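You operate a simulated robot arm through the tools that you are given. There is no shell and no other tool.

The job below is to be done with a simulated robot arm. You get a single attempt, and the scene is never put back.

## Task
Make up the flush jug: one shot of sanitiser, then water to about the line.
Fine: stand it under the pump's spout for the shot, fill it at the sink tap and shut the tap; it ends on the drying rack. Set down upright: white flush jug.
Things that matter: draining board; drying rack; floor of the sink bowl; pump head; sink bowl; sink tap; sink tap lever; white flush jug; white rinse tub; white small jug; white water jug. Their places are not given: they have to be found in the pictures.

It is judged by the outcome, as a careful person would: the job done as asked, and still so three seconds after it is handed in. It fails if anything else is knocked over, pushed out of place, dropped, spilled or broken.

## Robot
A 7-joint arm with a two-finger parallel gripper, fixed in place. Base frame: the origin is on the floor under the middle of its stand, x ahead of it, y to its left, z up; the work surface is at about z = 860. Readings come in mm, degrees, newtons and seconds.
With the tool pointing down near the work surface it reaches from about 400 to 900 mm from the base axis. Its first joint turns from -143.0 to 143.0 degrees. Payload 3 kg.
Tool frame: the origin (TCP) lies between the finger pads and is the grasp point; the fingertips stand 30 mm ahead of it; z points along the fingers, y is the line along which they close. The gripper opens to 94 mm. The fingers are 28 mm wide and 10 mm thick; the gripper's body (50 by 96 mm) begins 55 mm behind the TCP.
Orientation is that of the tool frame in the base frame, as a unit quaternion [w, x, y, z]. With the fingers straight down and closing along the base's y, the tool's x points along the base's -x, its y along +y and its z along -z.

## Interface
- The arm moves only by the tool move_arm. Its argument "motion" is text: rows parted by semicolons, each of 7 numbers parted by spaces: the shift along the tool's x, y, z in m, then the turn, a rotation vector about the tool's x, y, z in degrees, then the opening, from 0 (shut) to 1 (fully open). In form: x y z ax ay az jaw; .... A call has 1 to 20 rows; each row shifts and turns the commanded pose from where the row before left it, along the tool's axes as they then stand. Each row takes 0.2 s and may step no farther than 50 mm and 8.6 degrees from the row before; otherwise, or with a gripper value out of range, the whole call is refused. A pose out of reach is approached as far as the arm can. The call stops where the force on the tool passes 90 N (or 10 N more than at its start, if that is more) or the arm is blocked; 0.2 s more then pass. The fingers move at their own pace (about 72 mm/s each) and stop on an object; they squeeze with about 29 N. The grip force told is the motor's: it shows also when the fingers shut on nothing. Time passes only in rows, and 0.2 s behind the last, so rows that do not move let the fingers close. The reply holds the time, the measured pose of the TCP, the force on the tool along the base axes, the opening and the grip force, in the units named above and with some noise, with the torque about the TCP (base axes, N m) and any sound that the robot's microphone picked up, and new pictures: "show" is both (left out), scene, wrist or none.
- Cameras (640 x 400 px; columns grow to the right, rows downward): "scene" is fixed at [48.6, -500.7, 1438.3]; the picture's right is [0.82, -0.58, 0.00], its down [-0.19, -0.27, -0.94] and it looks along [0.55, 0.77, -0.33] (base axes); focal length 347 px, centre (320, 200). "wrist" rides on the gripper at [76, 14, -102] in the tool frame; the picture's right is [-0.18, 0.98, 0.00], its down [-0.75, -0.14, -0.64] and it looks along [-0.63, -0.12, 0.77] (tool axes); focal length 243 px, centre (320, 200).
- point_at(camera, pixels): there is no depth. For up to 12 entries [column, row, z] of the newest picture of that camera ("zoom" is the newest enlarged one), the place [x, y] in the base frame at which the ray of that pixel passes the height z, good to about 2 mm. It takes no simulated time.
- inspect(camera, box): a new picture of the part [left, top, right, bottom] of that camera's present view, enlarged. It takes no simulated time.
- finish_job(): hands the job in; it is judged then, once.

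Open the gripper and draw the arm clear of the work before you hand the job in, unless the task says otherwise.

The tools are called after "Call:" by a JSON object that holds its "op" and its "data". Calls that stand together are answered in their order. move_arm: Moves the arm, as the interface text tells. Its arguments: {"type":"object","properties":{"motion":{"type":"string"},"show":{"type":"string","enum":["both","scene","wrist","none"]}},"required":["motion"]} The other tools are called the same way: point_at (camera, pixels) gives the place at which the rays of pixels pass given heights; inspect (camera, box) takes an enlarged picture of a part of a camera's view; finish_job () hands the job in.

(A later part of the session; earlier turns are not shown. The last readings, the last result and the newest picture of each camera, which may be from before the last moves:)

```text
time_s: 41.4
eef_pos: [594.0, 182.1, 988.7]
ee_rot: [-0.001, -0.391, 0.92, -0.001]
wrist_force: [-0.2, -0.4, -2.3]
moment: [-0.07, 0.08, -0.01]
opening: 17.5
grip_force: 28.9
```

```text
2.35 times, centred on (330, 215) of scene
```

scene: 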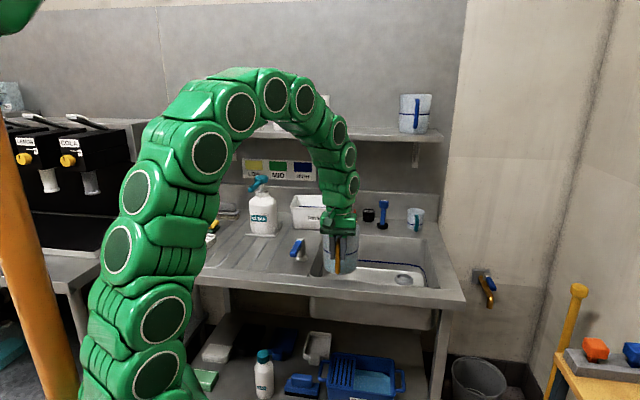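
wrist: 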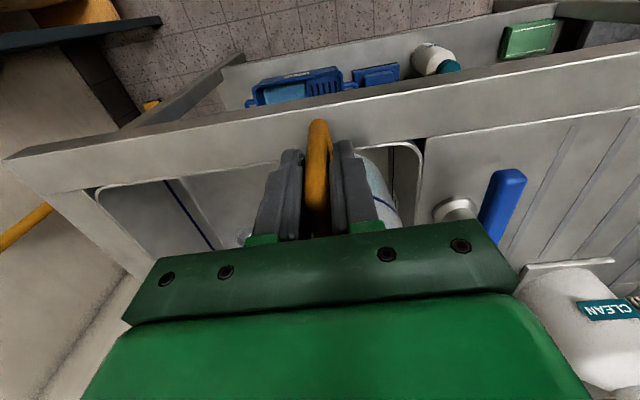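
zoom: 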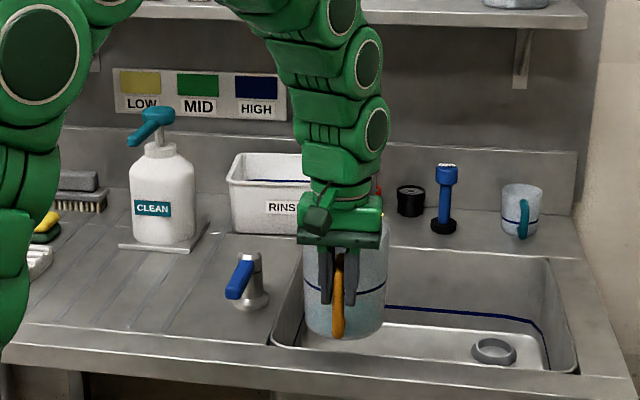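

The jug hangs steady with its base above deck level. I'll move it 83 mm inward under the spout in small steps and check the forces.

Call:
{"op": "move_arm", "data": {"motion": "-0.008 0 0 0 0 0 0; -0.015 0 0 0 0 0 0; -0.015 0 0 0 0 0 0; -0.015 0 0 0 0 0 0; -0.015 0 0 0 0 0 0; -0.01 0 0 0 0 0 0; -0.005 0 0 0 0 0 0; 0 0 0 0 0 0 0", "show": "both"}}

Call:
{"op": "inspect", "data": {"camera": "scene", "box": [280, 130, 400, 290]}}

Call:
{"op": "inspect", "data": {"camera": "wrist", "box": [130, 60, 480, 260]}}

```text
time_s: 43.2
eef_pos: [651.7, 242.9, 987.3]
ee_rot: [-0.001, -0.391, 0.92, -0.001]
wrist_force: [0.7, 0.1, -1.6]
moment: [-0.11, 0.06, -0.01]
opening: 17.2
grip_force: 28.9
```

scene: 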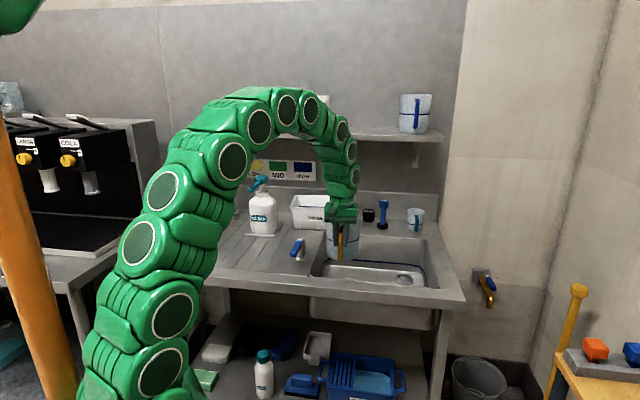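
wrist: 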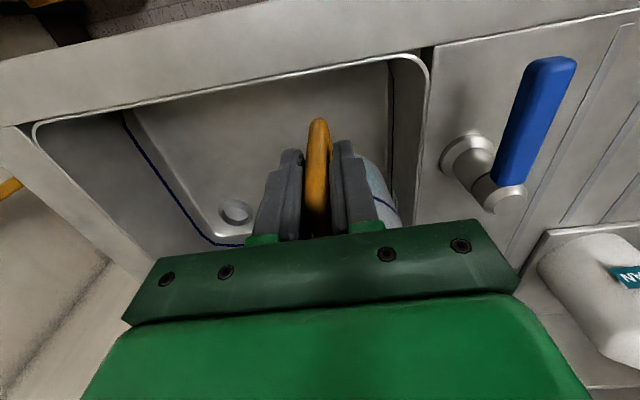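

```text
2.50 times, centred on (340, 210) of scene
```

zoom: 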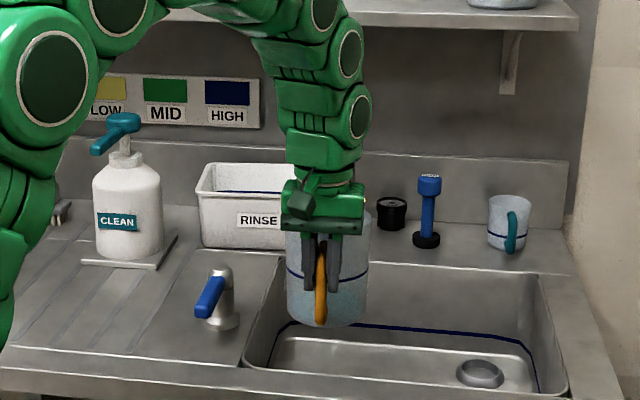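

```text
1.83 times, centred on (305, 160) of wrist
```

zoom: 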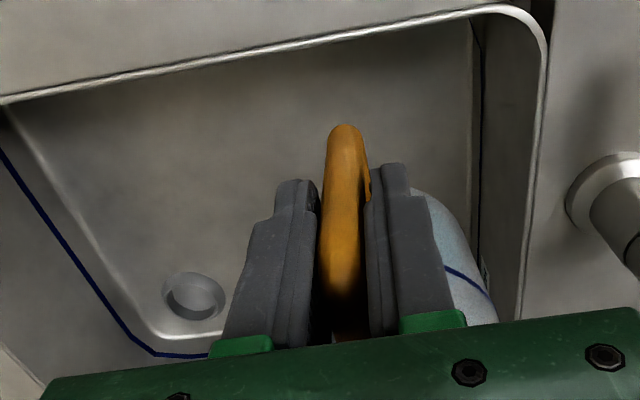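

No contact so far, and the jug is now inside the bowl opening under the spout. I'll recheck the sink floor height using the drain ring at (237,212) and the front edge.

Call:
{"op": "point_at", "data": {"camera": "wrist", "pixels": [[236.7, 211.9, 690], [236.7, 211.9, 700], [236.7, 211.9, 710], [236.7, 211.9, 720], [236.7, 211.9, 730], [300.0, 76.0, 860], [390.0, 62.0, 860], [424.0, 110.0, 860], [387.0, 90.0, 710]]}}

Call:
{"op": "point_at", "data": {"camera": "scene", "pixels": [[404.0, 278.5, 690], [404.0, 278.5, 700], [404.0, 278.5, 710], [404.0, 278.5, 720], [404.0, 278.5, 730]]}}

```text
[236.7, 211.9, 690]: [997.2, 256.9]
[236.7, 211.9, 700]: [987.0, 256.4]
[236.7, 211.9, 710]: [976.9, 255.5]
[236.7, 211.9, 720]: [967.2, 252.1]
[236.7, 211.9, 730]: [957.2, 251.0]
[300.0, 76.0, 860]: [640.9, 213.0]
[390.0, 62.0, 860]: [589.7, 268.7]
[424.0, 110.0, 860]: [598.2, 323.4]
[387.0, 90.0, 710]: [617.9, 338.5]
```

```text
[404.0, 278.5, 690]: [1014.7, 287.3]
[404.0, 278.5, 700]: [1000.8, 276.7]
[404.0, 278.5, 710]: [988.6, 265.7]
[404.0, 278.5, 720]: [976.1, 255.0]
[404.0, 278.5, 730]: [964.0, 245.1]
```

The drain ring sits at z≈722, so the floor is slightly below that. I'll lower 145 mm into the bowl and then feel for the floor in small steps.

Call:
{"op": "move_arm", "data": {"motion": "0 0 0.015 0 0 0 0; 0 0 0.03 0 0 0 0; 0 0 0.03 0 0 0 0; 0 0 0.03 0 0 0 0; 0 0 0.025 0 0 0 0; 0 0 0.015 0 0 0 0; 0 0 0 0 0 0 0", "show": "both"}}

Call:
{"op": "inspect", "data": {"camera": "scene", "box": [280, 150, 400, 290]}}

```text
time_s: 44.8
eef_pos: [652.4, 239.2, 845.3]
ee_rot: [0.0, -0.391, 0.92, 0.0]
wrist_force: [-0.5, 0.5, -2.2]
moment: [-0.11, 0.09, 0.01]
opening: 17.7
grip_force: 28.8
```

scene: 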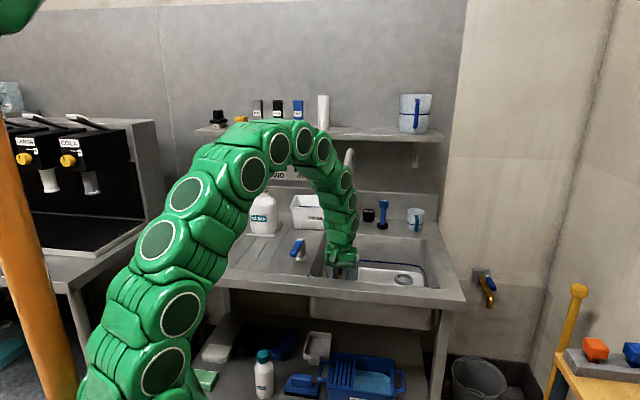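
wrist: 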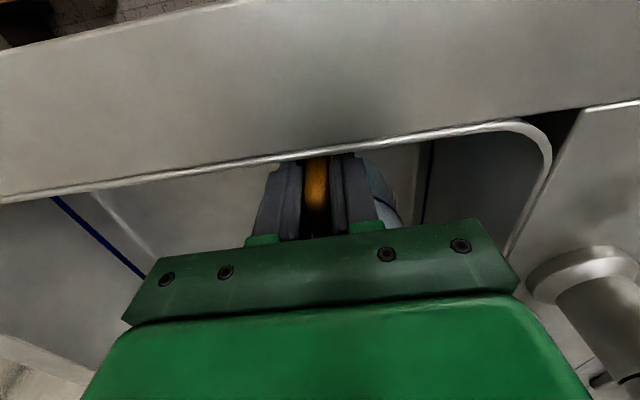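

```text
2.86 times, centred on (340, 220) of scene
```

zoom: 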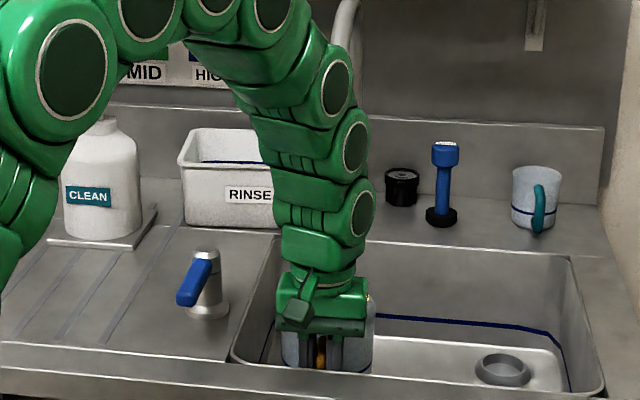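

Still free, with the jug base at about z=744. I'll lower in smaller steps until the floor takes the weight.

Call:
{"op": "move_arm", "data": {"motion": "0 0 0.01 0 0 0 0; 0 0 0.008 0 0 0 0; 0 0 0.004 0 0 0 0; 0 0 0 0 0 0 0", "show": "none"}}

```text
time_s: 45.8
eef_pos: [650.6, 239.2, 822.4]
ee_rot: [-0.001, -0.391, 0.921, -0.001]
wrist_force: [-0.7, 0.2, -1.2]
moment: [-0.07, 0.09, 0.01]
opening: 17.2
grip_force: 28.5
```

Still no contact at TCP z=822.4, where the base is at about 721. I'll keep going down in 3 mm steps.

Call:
{"op": "move_arm", "data": {"motion": "0 0 0.003 0 0 0 0; 0 0 0.003 0 0 0 0; 0 0 0 0 0 0 0", "show": "none"}}

```text
time_s: 46.6
eef_pos: [650.2, 240.0, 816.0]
ee_rot: [-0.001, -0.39, 0.921, 0.0]
wrist_force: [-0.9, -0.1, -2.5]
moment: [-0.12, 0.09, 0.01]
opening: 17.5
grip_force: 29.3
```

Still hanging (-2.5 N) at z=816, so I'll go on with 2 mm steps.

Call:
{"op": "move_arm", "data": {"motion": "0 0 0.002 0 0 0 0; 0 0 0.002 0 0 0 0; 0 0 0 0 0 0 0", "show": "both"}}

```text
time_s: 47.4
eef_pos: [651.8, 240.8, 812.8]
ee_rot: [0.0, -0.392, 0.92, 0.0]
wrist_force: [-1.9, -1.6, 19.9]
moment: [0.33, -0.32, 0.02]
opening: 17.5
grip_force: 28.5
```

scene: 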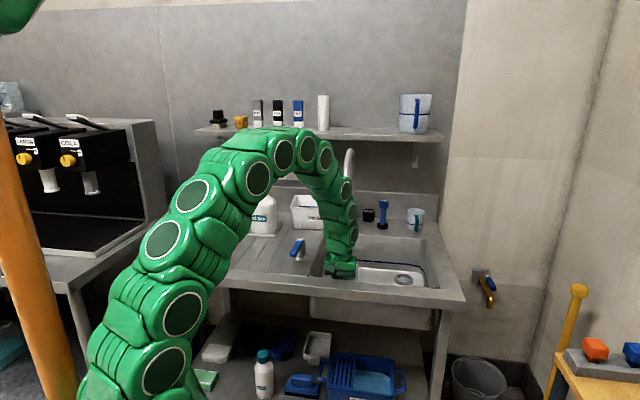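
wrist: 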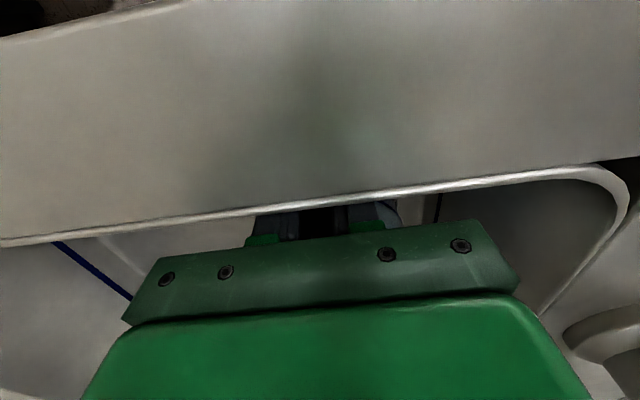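

Contact at TCP z=812.8 puts the floor at about 711, matching the estimate. I'll ease up 1 mm, open the fingers and raise the hand straight up 60 mm.

Call:
{"op": "move_arm", "data": {"motion": "0 0 -0.001 0 0 0 0; 0 0 0 0 0 0 0.25; 0 0 0 0 0 0 0.45; 0 0 0 0 0 0 0.45; 0 0 -0.02 0 0 0 0.45; 0 0 -0.04 0 0 0 0.45; 0 0 0 0 0 0 0.45", "show": "both"}}

Call:
{"op": "inspect", "data": {"camera": "wrist", "box": [160, 80, 480, 260]}}

```text
time_s: 49.0
eef_pos: [649.1, 240.8, 875.3]
ee_rot: [-0.001, -0.39, 0.921, 0.0]
wrist_force: [0.2, -0.4, 0.0]
moment: [0.01, 0.01, 0.0]
opening: 42.4
grip_force: 0.0
```

scene: 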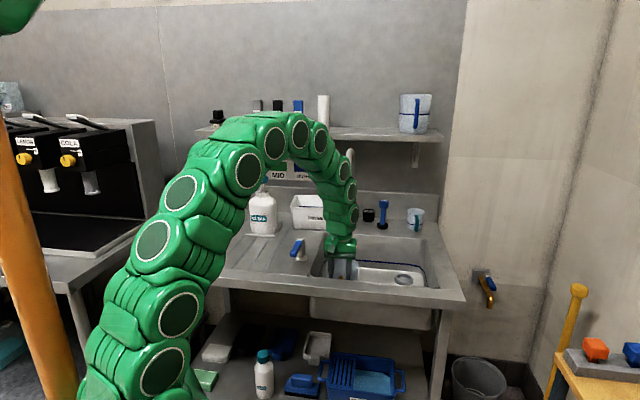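
wrist: 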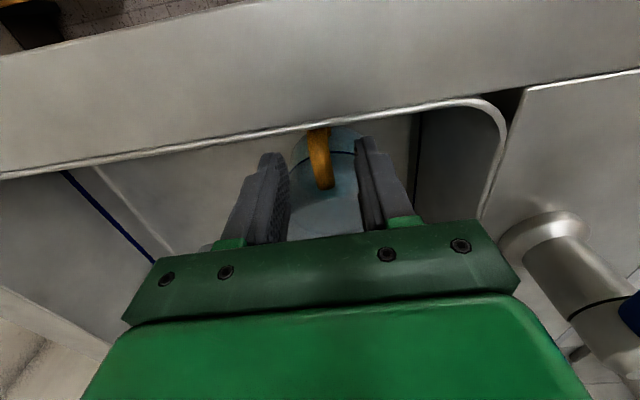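

```text
2.00 times, centred on (320, 170) of wrist
```

zoom: 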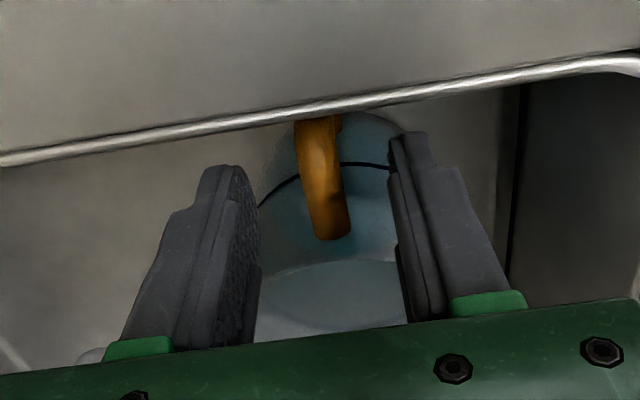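

The jug stands in the bowl, released. I'll rise, back off and tilt slightly so the wrist camera can see the spout above the jug.

Call:
{"op": "move_arm", "data": {"motion": "0 0 -0.045 0 0 0 0.45; 0 0 -0.045 0 0 0 0.6; 0 0 -0.045 0 0 0 0.8; 0 0 -0.045 0 0 0 1; 0.03 0 -0.04 0 0 0 1; 0.035 0 -0.035 0 0 0 1; 0.02 0 -0.02 0 -8.5 0 1; 0 0 0 0 -8.5 0 1; 0 0 0 0 0 0 1", "show": "both"}}

Call:
{"op": "inspect", "data": {"camera": "wrist", "box": [200, 40, 440, 220]}}

Call:
{"op": "inspect", "data": {"camera": "scene", "box": [280, 150, 400, 290]}}

```text
time_s: 51.0
eef_pos: [592.8, 179.9, 1148.1]
ee_rot: [0.136, -0.386, 0.911, 0.058]
wrist_force: [-0.9, 0.6, 0.2]
moment: [0.02, 0.01, -0.01]
opening: 94.0
grip_force: 0.0
```

scene: 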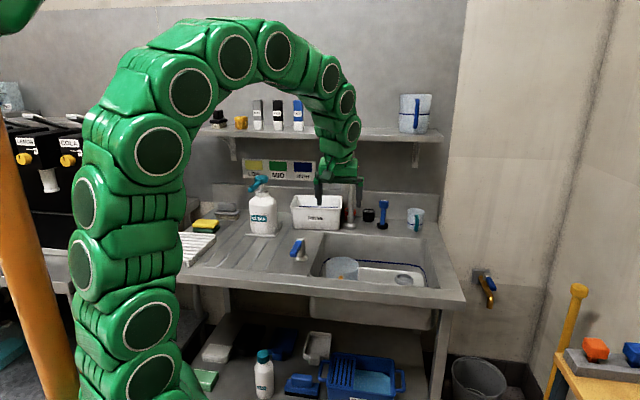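
wrist: 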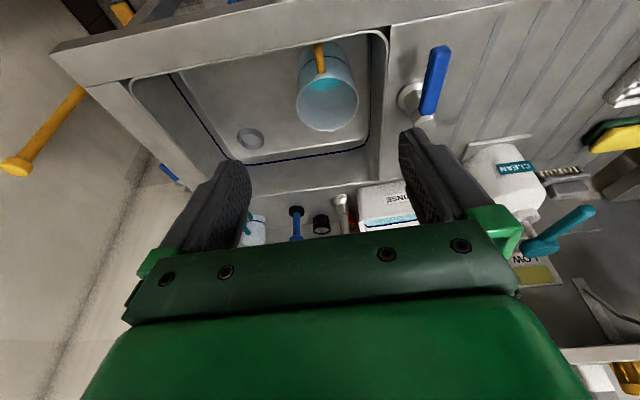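

```text
2.22 times, centred on (320, 130) of wrist
```

zoom: 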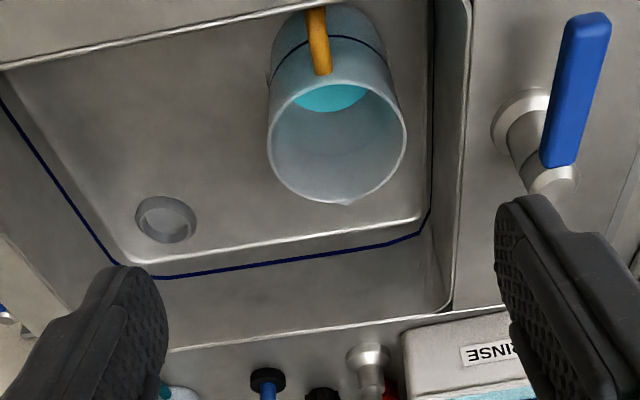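

```text
2.86 times, centred on (340, 220) of scene
```

zoom: 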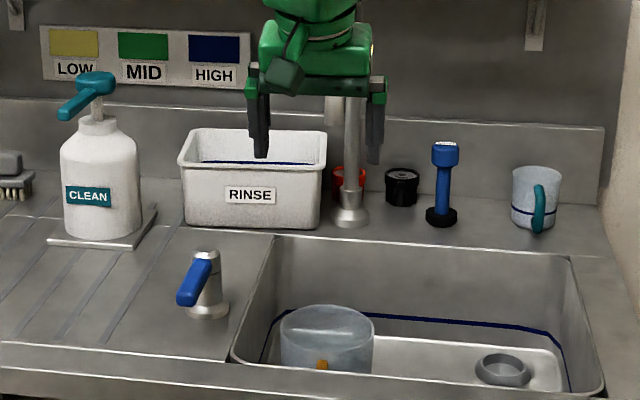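

The jug stands upright in the bowl with its rim centred at (328,104) in the wrist view. I'll check that against the spout tip.

Call:
{"op": "point_at", "data": {"camera": "wrist", "pixels": [[327.7, 104.3, 849], [297.0, 105.0, 849], [359.0, 101.0, 849], [328.0, 77.0, 849], [330.0, 131.0, 849], [431.0, 85.0, 930], [425.0, 112.0, 940], [436.0, 50.0, 925]]}}

Call:
{"op": "point_at", "data": {"camera": "scene", "pixels": [[344.2, 192.7, 1090], [344.2, 192.7, 1100], [344.2, 192.7, 1110]]}}

Call:
{"op": "inspect", "data": {"camera": "wrist", "box": [380, 30, 480, 130]}}

Call:
{"op": "inspect", "data": {"camera": "scene", "box": [280, 230, 320, 270]}}

```text
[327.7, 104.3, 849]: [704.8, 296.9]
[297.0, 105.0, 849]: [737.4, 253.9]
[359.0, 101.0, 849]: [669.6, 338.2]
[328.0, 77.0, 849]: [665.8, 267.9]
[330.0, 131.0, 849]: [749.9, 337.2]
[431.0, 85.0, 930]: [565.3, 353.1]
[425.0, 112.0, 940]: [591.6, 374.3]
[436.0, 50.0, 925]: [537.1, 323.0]
```

```text
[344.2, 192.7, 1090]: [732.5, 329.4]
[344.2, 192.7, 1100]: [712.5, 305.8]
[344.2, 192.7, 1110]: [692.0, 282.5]
```

```text
4.00 times, centred on (430, 80) of wrist
```

zoom: 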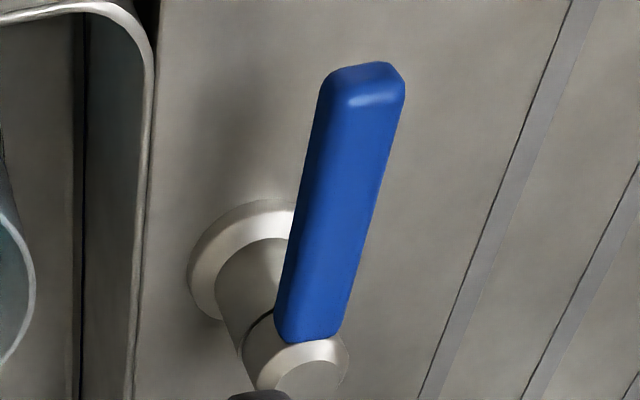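

```text
10.00 times, centred on (300, 250) of scene
```

zoom: 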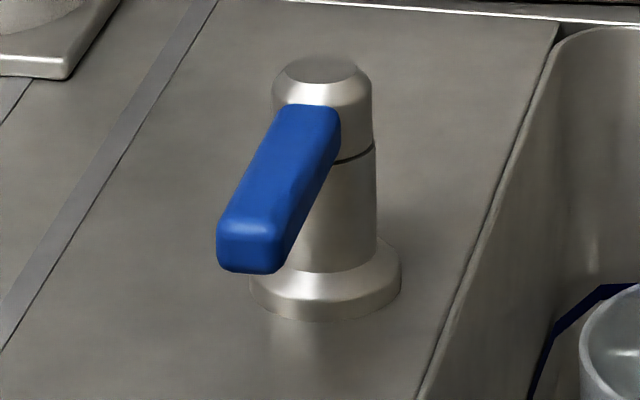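

The jug centre is about (705,298), only 9 mm from the spout axis, so it's well placed. The lever is a bar on a rotating cap, turning about the post. I'll measure it precisely.

Call:
{"op": "point_at", "data": {"camera": "wrist", "pixels": [[441.3, 54.0, 935], [441.3, 54.0, 925], [441.3, 54.0, 945], [430.0, 105.0, 935], [430.0, 105.0, 945], [426.5, 124.0, 950], [426.5, 124.0, 940], [416.0, 105.0, 860]]}}

Call:
{"op": "point_at", "data": {"camera": "scene", "pixels": [[294.5, 251.0, 935], [294.5, 251.0, 925], [294.5, 251.0, 945], [299.0, 242.0, 935], [299.0, 242.0, 945], [300.2, 237.0, 950], [300.2, 237.0, 940], [300.5, 259.0, 860], [292.0, 256.5, 920], [292.0, 256.5, 910]]}}

```text
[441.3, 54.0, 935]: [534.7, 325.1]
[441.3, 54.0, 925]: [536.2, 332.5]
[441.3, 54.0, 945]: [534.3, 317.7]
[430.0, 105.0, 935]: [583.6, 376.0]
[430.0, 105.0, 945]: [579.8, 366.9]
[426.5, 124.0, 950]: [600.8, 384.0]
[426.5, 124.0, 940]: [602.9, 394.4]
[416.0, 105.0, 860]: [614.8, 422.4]
```

```text
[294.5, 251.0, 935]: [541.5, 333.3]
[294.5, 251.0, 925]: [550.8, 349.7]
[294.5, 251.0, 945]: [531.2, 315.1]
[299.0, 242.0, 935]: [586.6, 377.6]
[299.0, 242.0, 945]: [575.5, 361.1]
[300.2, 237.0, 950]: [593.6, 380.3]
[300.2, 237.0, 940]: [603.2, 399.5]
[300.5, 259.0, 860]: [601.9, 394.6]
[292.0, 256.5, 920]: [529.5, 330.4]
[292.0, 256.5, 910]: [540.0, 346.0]
```

Pivot is about (603,397) and the lever top about z=938; the lever runs along the tool's x direction. I'll bring the tool vertical above the lever with the fingers open to straddle it.

Call:
{"op": "move_arm", "data": {"motion": "0 0 0 0 8.5 0 0.7; 0 0 0 0 8.5 0 0.7; -0.0182 0.0287 0.02 0 0 0 0.64; -0.0182 0.0287 0.02 0 0 0 0.64; -0.0182 0.0287 0.02 0 0 0 0.64; -0.0182 0.0287 0.02 0 0 0 0.64; -0.0184 0.0285 0.02 0 0 0 0.64; 0 0 0.03 0 0 0 0.64; 0 0 0 0 0 0 0.64", "show": "both"}}

Call:
{"op": "inspect", "data": {"camera": "wrist", "box": [200, 40, 440, 240]}}

```text
time_s: 53.0
eef_pos: [552.3, 344.2, 1016.3]
ee_rot: [0.0, -0.391, 0.92, -0.001]
wrist_force: [0.1, -0.8, -0.5]
moment: [-0.06, -0.02, 0.02]
opening: 60.1
grip_force: 0.1
```

scene: 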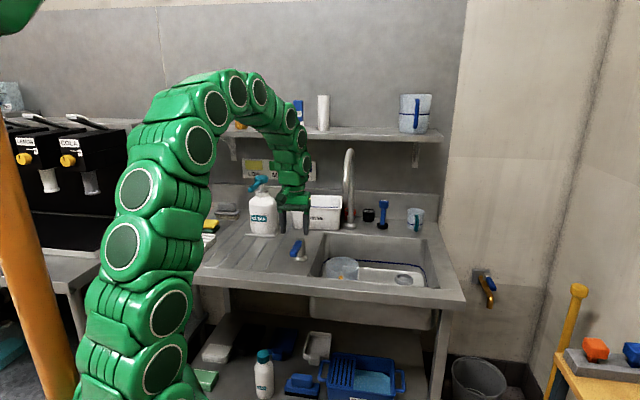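
wrist: 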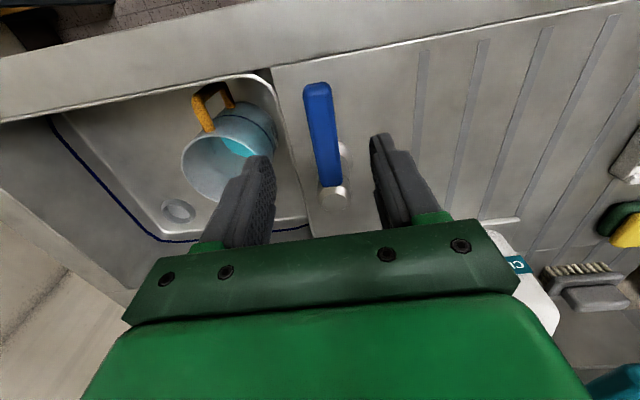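

```text
2.00 times, centred on (320, 140) of wrist
```

zoom: 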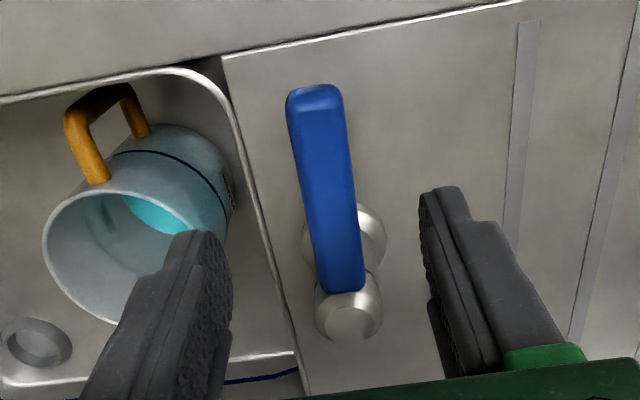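

The lever lies midway between the fingers, and the jug's mouth is visible at (207,165). I'll descend about 78 mm so the fingers straddle the lever.

Call:
{"op": "move_arm", "data": {"motion": "0 0 0.025 0 0 0 0.64; 0 0 0.03 0 0 0 0.64; 0 0 0.023 0 0 0 0.64; 0 0 0 0 0 0 0.64", "show": "both"}}

Call:
{"op": "inspect", "data": {"camera": "wrist", "box": [100, 40, 440, 250]}}

Call:
{"op": "inspect", "data": {"camera": "scene", "box": [260, 200, 360, 290]}}

```text
time_s: 54.0
eef_pos: [550.7, 344.6, 937.0]
ee_rot: [-0.001, -0.39, 0.921, 0.0]
wrist_force: [-1.1, 0.0, 0.0]
moment: [-0.01, 0.03, 0.04]
opening: 60.1
grip_force: 0.1
```

scene: 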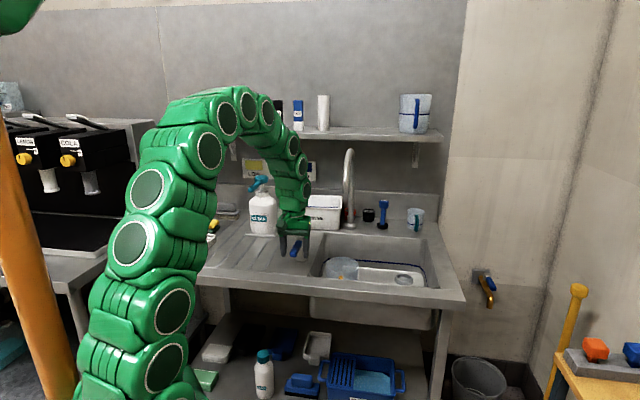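
wrist: 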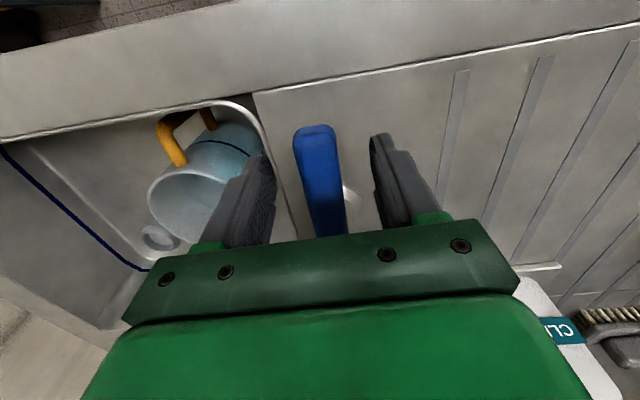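

```text
1.88 times, centred on (270, 145) of wrist
```

zoom: 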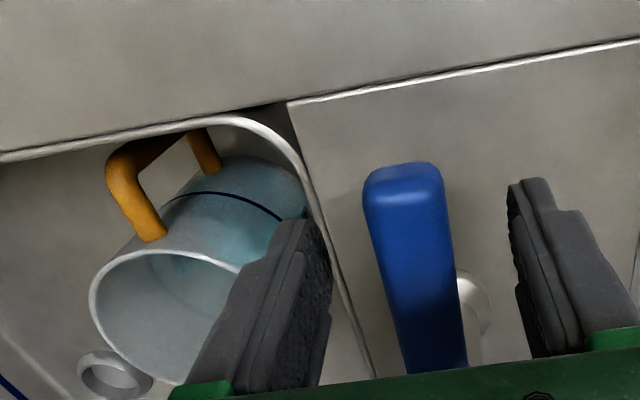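

```text
4.44 times, centred on (310, 245) of scene
```

zoom: 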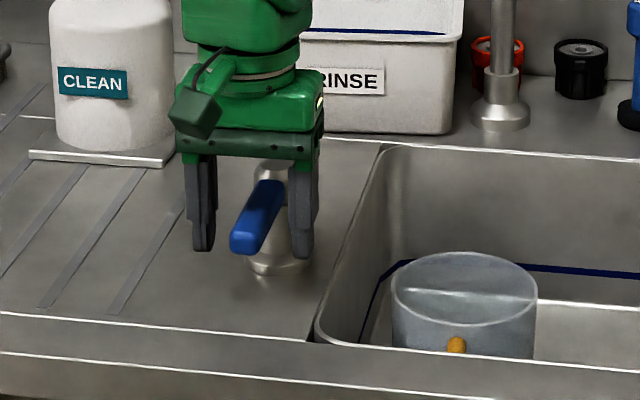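

The fingers straddle the lever with slack each side. I'll try swinging it to the right, towards the sink, by a small amount and watch the force to learn which way it opens.

Call:
{"op": "move_arm", "data": {"motion": "0 -0.005 0 0 0 0 0.64; 0 -0.005 0 0 0 0 0.64; 0 -0.005 0 0 0 0 0.64; 0 -0.004 0 0 0 0 0.64; 0 0 0 0 0 0 0.64", "show": "both"}}

Call:
{"op": "inspect", "data": {"camera": "scene", "box": [260, 200, 360, 290]}}

```text
time_s: 55.2
eef_pos: [565.7, 332.1, 939.7]
ee_rot: [-0.001, -0.39, 0.921, 0.0]
wrist_force: [-0.8, 0.9, -0.4]
moment: [0.0, 0.04, -0.01]
opening: 60.4
grip_force: 0.5
```

scene: 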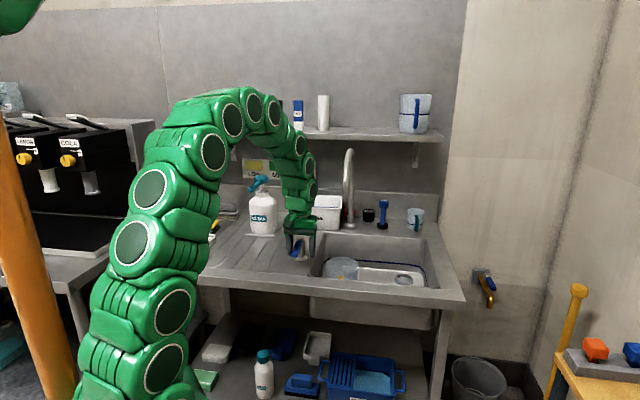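
wrist: 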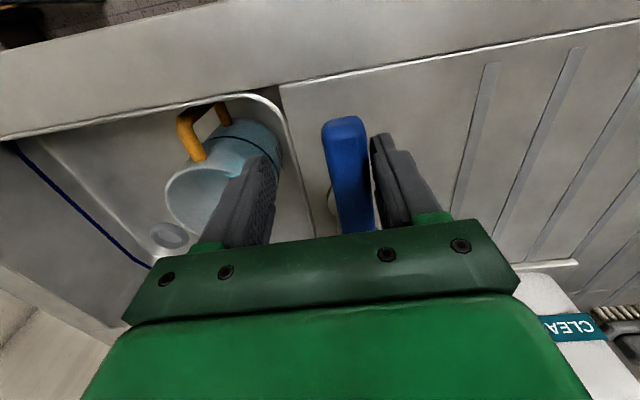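

```text
4.44 times, centred on (310, 245) of scene
```

zoom: 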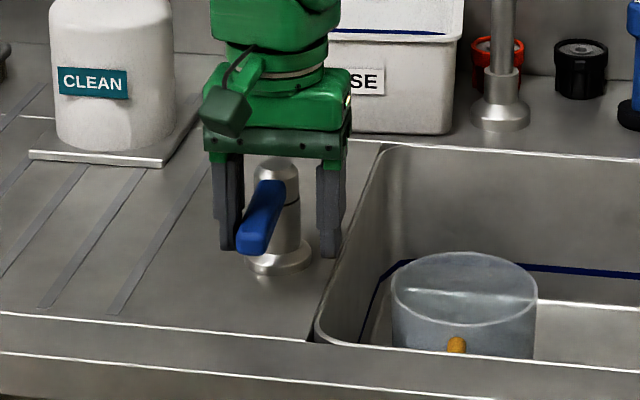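

The left finger is just at the lever. I'll push 6 mm further right and read the force.

Call:
{"op": "move_arm", "data": {"motion": "0 -0.003 0 0 0 0 0.64; 0 -0.003 0 0 0 0 0.64; 0 0 0 0 0 0 0.64", "show": "both"}}

Call:
{"op": "inspect", "data": {"camera": "scene", "box": [260, 200, 360, 290]}}

```text
time_s: 56.0
eef_pos: [569.2, 327.0, 939.6]
ee_rot: [-0.001, -0.39, 0.921, -0.001]
wrist_force: [-0.8, 0.3, -0.1]
moment: [0.02, -0.03, 0.01]
opening: 60.4
grip_force: 0.1
```

scene: 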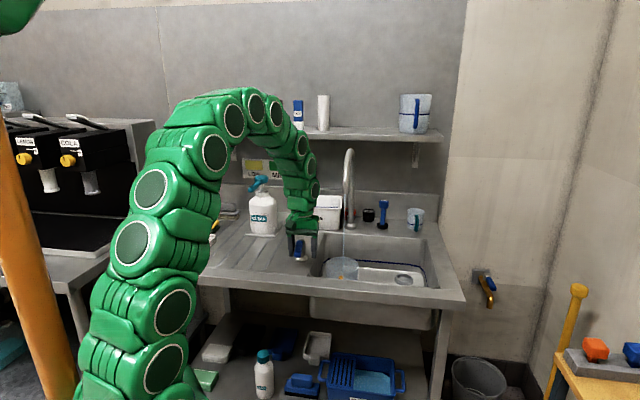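
wrist: 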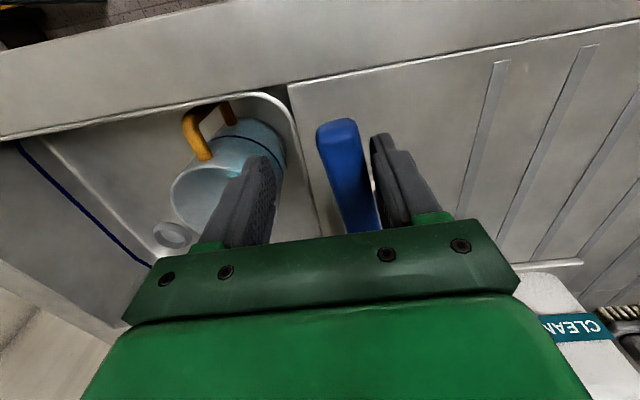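

```text
4.44 times, centred on (310, 245) of scene
```

zoom: 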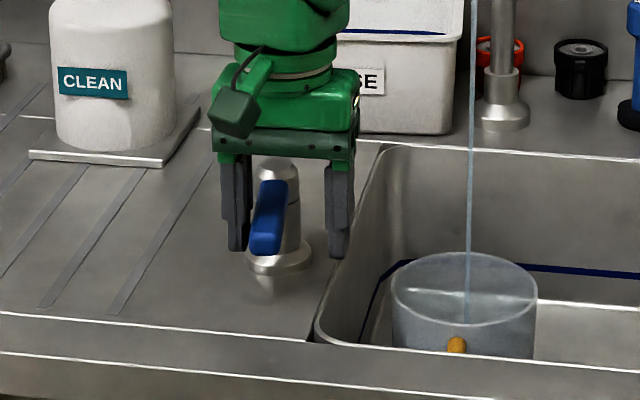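

The lever turned and a thin stream now falls into the jug at about (354,262), so turning right opens it. I'll hold for 1 s and look at the level to gauge the flow.

Call:
{"op": "move_arm", "data": {"motion": "0 0 0 0 0 0 0.64; 0 0 0 0 0 0 0.64; 0 0 0 0 0 0 0.64; 0 0 0 0 0 0 0.64; 0 0 0 0 0 0 0.64", "show": "both"}}

Call:
{"op": "inspect", "data": {"camera": "wrist", "box": [140, 80, 320, 260]}}

Call:
{"op": "inspect", "data": {"camera": "scene", "box": [315, 235, 385, 285]}}

```text
time_s: 57.2
eef_pos: [568.8, 327.4, 940.2]
ee_rot: [-0.001, -0.391, 0.92, 0.0]
wrist_force: [-0.3, 0.6, 0.2]
moment: [-0.02, 0.0, 0.0]
opening: 60.2
grip_force: 0.2
```

scene: 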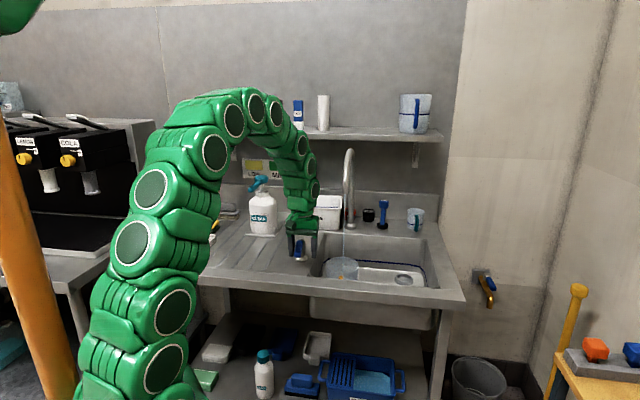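
wrist: 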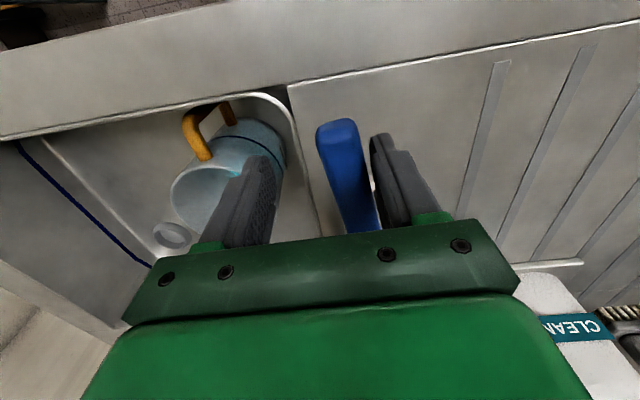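

```text
2.22 times, centred on (230, 170) of wrist
```

zoom: 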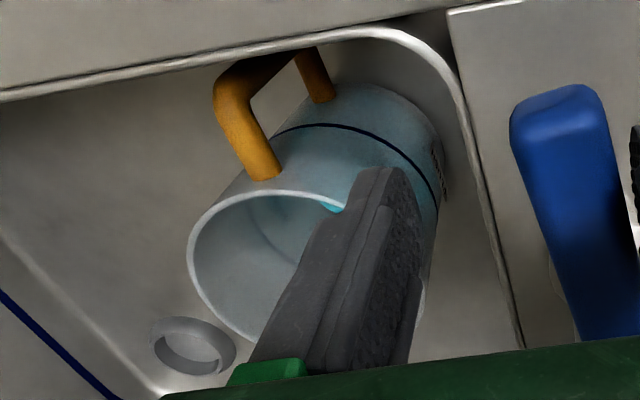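

```text
8.00 times, centred on (350, 260) of scene
```

zoom: 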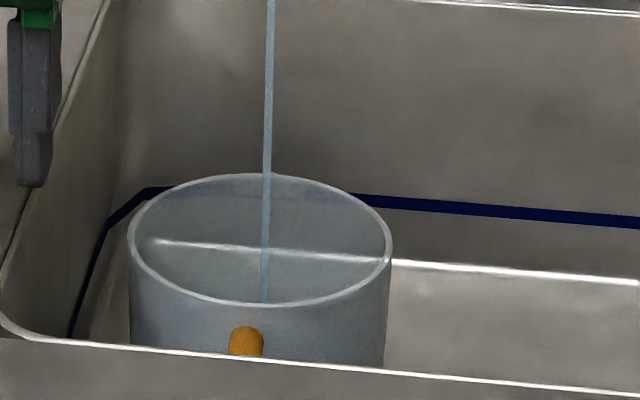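

The thin stream lands inside the mouth. From geometry, the water's far edge should reach scene row ≈275 when it is at the line. I'll wait 2 s and check the progress.

Call:
{"op": "move_arm", "data": {"motion": "0 0 0 0 0 0 0.64; 0 0 0 0 0 0 0.64; 0 0 0 0 0 0 0.64; 0 0 0 0 0 0 0.64; 0 0 0 0 0 0 0.64; 0 0 0 0 0 0 0.64; 0 0 0 0 0 0 0.64; 0 0 0 0 0 0 0.64; 0 0 0 0 0 0 0.64; 0 0 0 0 0 0 0.64", "show": "both"}}

Call:
{"op": "inspect", "data": {"camera": "wrist", "box": [140, 80, 320, 260]}}

Call:
{"op": "inspect", "data": {"camera": "scene", "box": [315, 235, 385, 285]}}

```text
time_s: 59.4
eef_pos: [568.7, 327.9, 938.7]
ee_rot: [0.0, -0.39, 0.921, 0.0]
wrist_force: [-0.1, 0.1, -0.7]
moment: [0.02, 0.01, 0.0]
opening: 60.3
grip_force: 0.0
```

scene: 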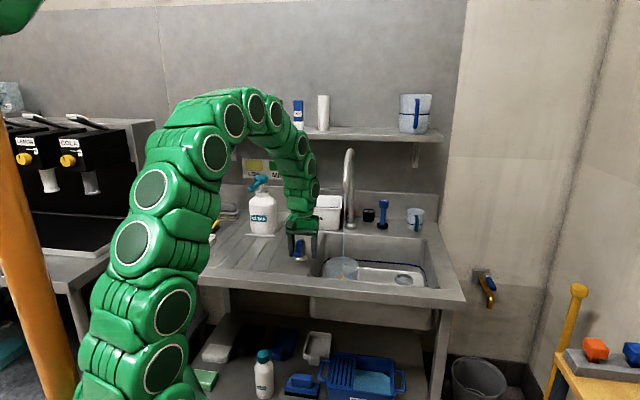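
wrist: 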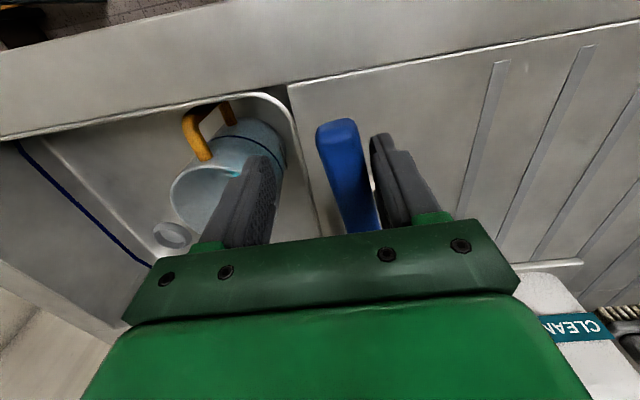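

```text
2.22 times, centred on (230, 170) of wrist
```

zoom: 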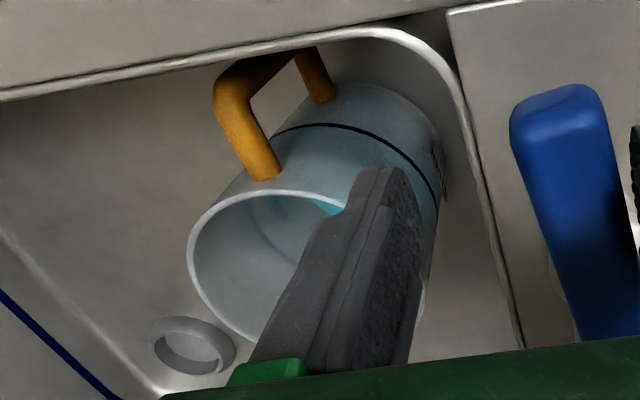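

```text
8.00 times, centred on (350, 260) of scene
```

zoom: 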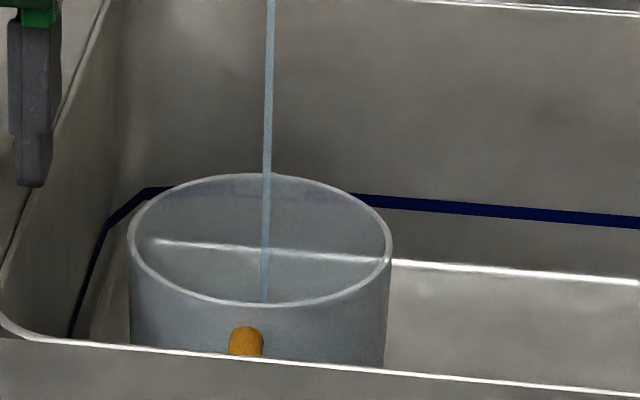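

The pool is rising slowly. I'll open the lever further, about 15 mm more, to speed it up.

Call:
{"op": "move_arm", "data": {"motion": "0 -0.005 0 0 0 0 0.64; 0 -0.005 0 0 0 0 0.64; 0 -0.005 0 0 0 0 0.64; 0 0 0 0 0 0 0.64; 0 0 0 0 0 0 0.64", "show": "both"}}

Call:
{"op": "inspect", "data": {"camera": "wrist", "box": [140, 80, 320, 260]}}

Call:
{"op": "inspect", "data": {"camera": "scene", "box": [315, 235, 385, 285]}}

```text
time_s: 60.6
eef_pos: [582.3, 317.1, 938.4]
ee_rot: [-0.001, -0.391, 0.921, -0.001]
wrist_force: [1.3, 0.6, 0.3]
moment: [0.01, 0.0, -0.01]
opening: 59.9
grip_force: 0.1
```

scene: 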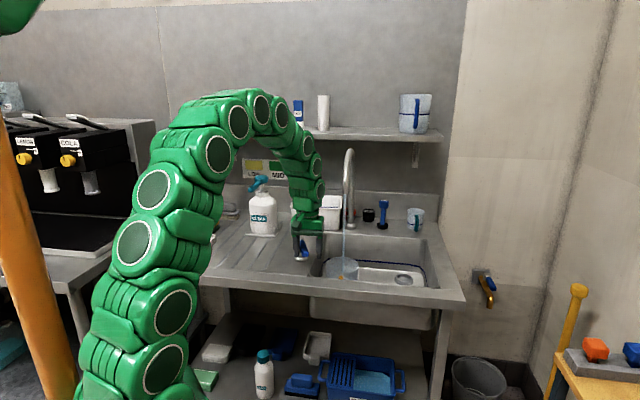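
wrist: 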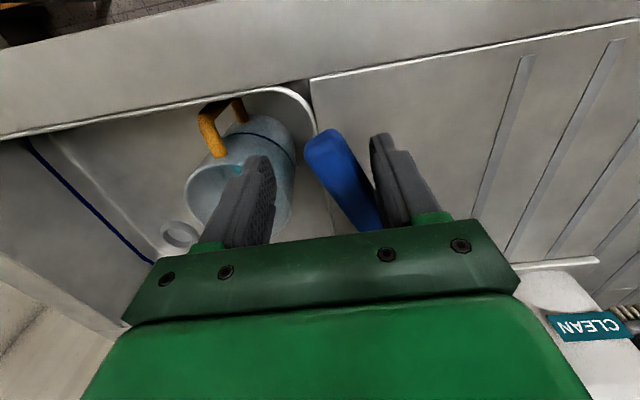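

```text
2.22 times, centred on (230, 170) of wrist
```

zoom: 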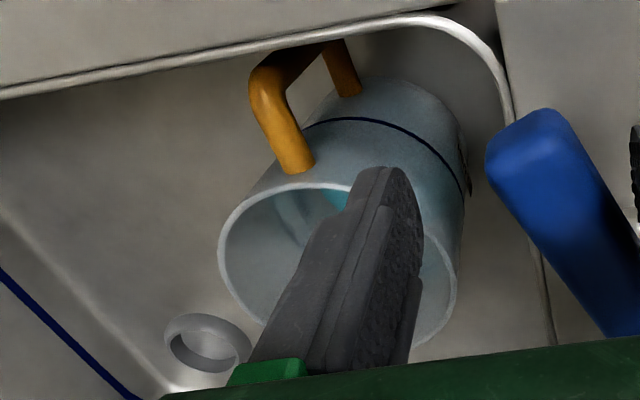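

```text
8.00 times, centred on (350, 260) of scene
```

zoom: 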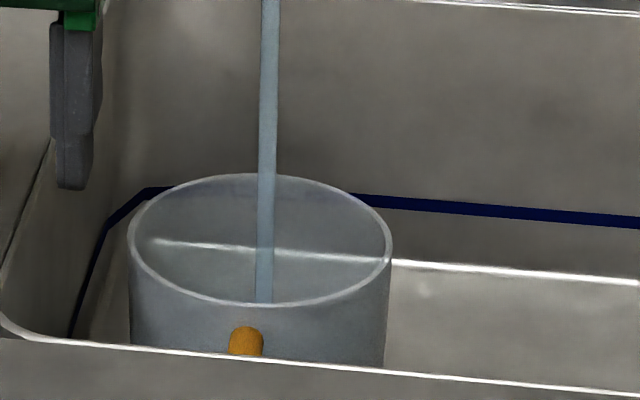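

The stream is thicker now and still lands inside. I'll raise the hand about 75 mm for a moment to see the water surface inside the jug.

Call:
{"op": "move_arm", "data": {"motion": "0 0 -0.04 0 0 0 0.64; 0 0 -0.035 0 0 0 0.64", "show": "both"}}

Call:
{"op": "inspect", "data": {"camera": "wrist", "box": [140, 60, 320, 240]}}

Call:
{"op": "inspect", "data": {"camera": "scene", "box": [315, 235, 385, 285]}}

```text
time_s: 61.2
eef_pos: [581.0, 315.4, 1014.8]
ee_rot: [-0.001, -0.391, 0.921, 0.0]
wrist_force: [0.4, -0.6, 0.2]
moment: [-0.01, 0.02, -0.01]
opening: 60.6
grip_force: 0.1
```

scene: 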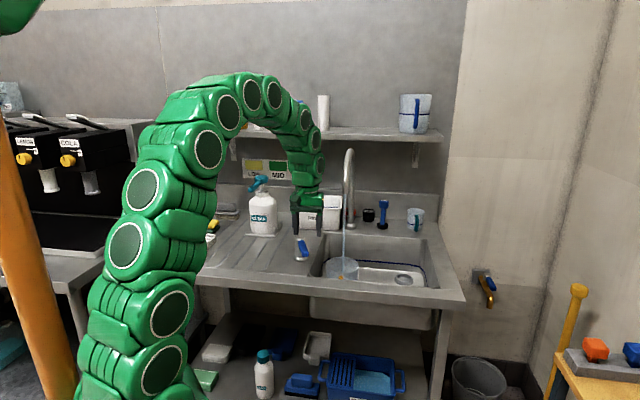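
wrist: 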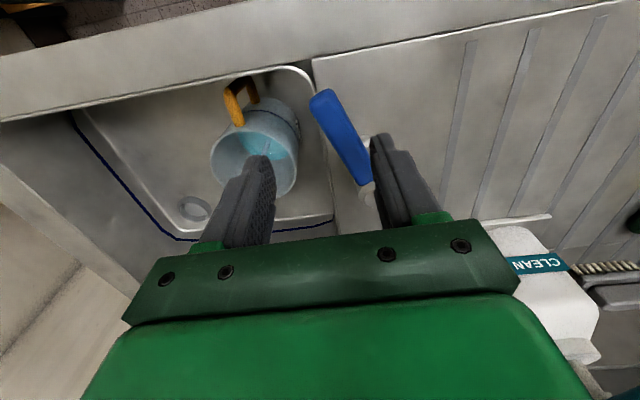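

```text
2.22 times, centred on (230, 150) of wrist
```

zoom: 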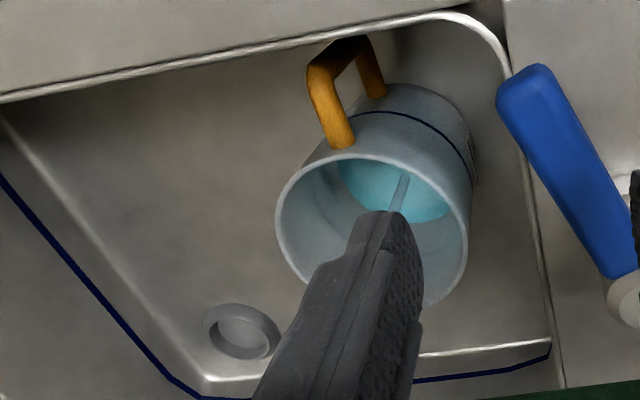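

```text
8.00 times, centred on (350, 260) of scene
```

zoom: 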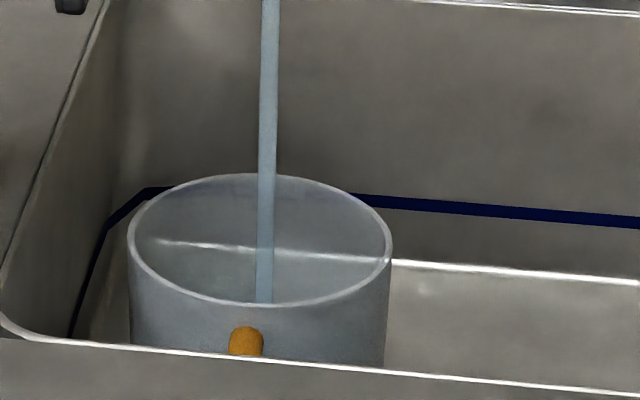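

The teal surface is now clearly visible inside the jug, with the stream landing in it. I'll estimate its height from its edge pixels while it fills; point_at takes no simulated time.

Call:
{"op": "point_at", "data": {"camera": "wrist", "pixels": [[238.1, 140.1, 735], [275.0, 159.9, 735], [288.6, 151.4, 735], [238.1, 140.1, 750], [275.0, 159.9, 750], [288.6, 151.4, 750], [209.7, 159.0, 849], [297.6, 156.8, 849], [243.5, 131.1, 849], [275.0, 159.9, 720], [288.6, 151.4, 720], [238.1, 140.1, 720]]}}

```text
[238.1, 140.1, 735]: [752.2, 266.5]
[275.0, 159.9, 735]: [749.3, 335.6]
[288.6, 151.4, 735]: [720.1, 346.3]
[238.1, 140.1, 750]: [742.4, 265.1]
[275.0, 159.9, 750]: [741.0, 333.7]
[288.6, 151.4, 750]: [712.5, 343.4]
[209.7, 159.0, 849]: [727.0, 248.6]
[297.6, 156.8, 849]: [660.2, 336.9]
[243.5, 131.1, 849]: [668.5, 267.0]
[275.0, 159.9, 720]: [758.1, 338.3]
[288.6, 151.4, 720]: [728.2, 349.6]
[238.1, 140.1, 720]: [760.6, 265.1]
```

The level looks to be about z=750, 40 mm above the jug's base, with the line at about 69 mm. I'll wait one short row to gauge the rate before going back down.

Call:
{"op": "move_arm", "data": {"motion": "0 0 0 0 0 0 0.64", "show": "wrist"}}

Call:
{"op": "inspect", "data": {"camera": "wrist", "box": [140, 60, 320, 240]}}

Call:
{"op": "inspect", "data": {"camera": "wrist", "box": [200, 100, 310, 190]}}

```text
time_s: 61.6
eef_pos: [581.9, 316.7, 1013.9]
ee_rot: [-0.001, -0.391, 0.92, 0.0]
wrist_force: [-0.1, 0.3, -0.6]
moment: [0.02, -0.02, 0.02]
opening: 60.1
grip_force: 0.0
```

wrist: 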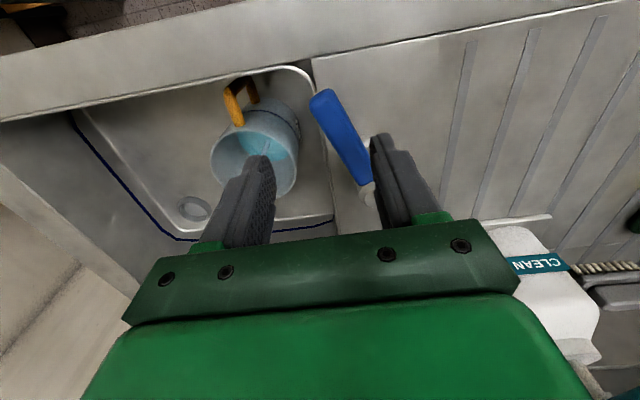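

```text
2.22 times, centred on (230, 150) of wrist
```

zoom: 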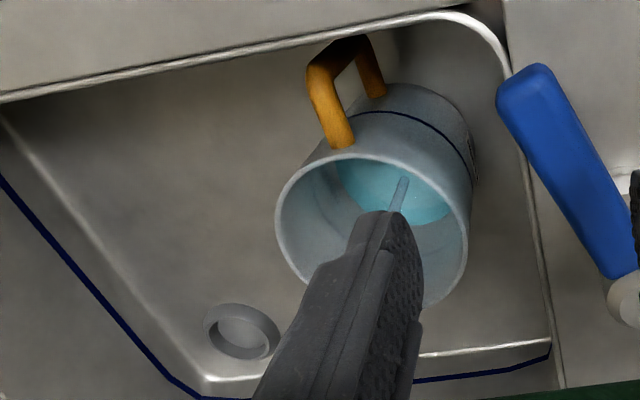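

```text
4.44 times, centred on (255, 145) of wrist
```

zoom: 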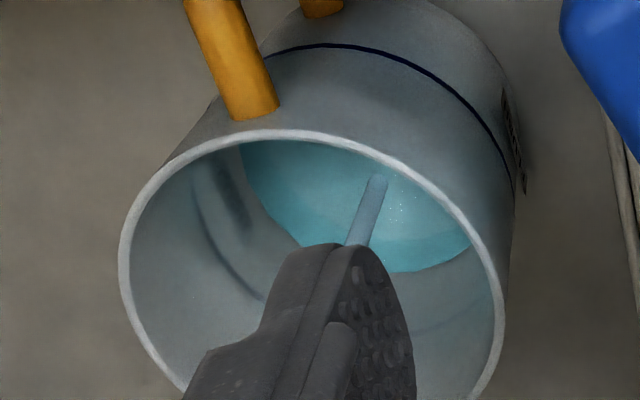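

By projection the line's ring should sit at (205,180)–(353,296) in this zoom, and the water edge is about 25 mm below it. I'll wait two more rows and look again to get the rate.

Call:
{"op": "move_arm", "data": {"motion": "0 0 0 0 0 0 0.64; 0 0 0 0 0 0 0.64; 0 0 0 0 0 0 0.64", "show": "wrist"}}

Call:
{"op": "inspect", "data": {"camera": "wrist", "box": [200, 100, 310, 190]}}

```text
time_s: 62.4
eef_pos: [580.9, 317.0, 1014.7]
ee_rot: [-0.001, -0.391, 0.92, 0.0]
wrist_force: [0.1, 0.2, 0.5]
moment: [-0.01, 0.0, 0.0]
opening: 60.1
grip_force: 0.0
```

wrist: 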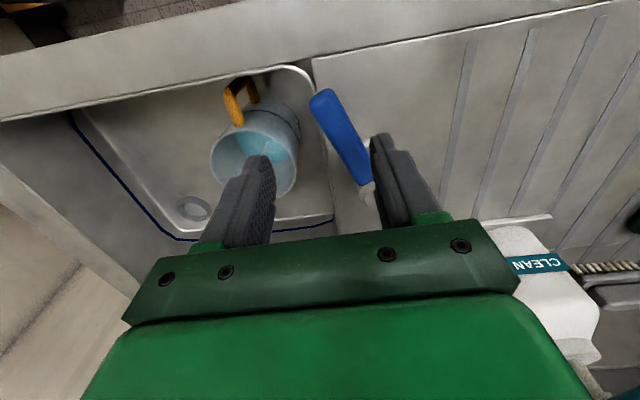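

```text
4.44 times, centred on (255, 145) of wrist
```

zoom: 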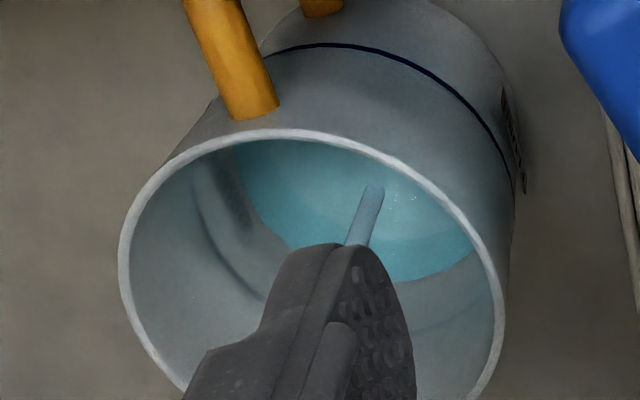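

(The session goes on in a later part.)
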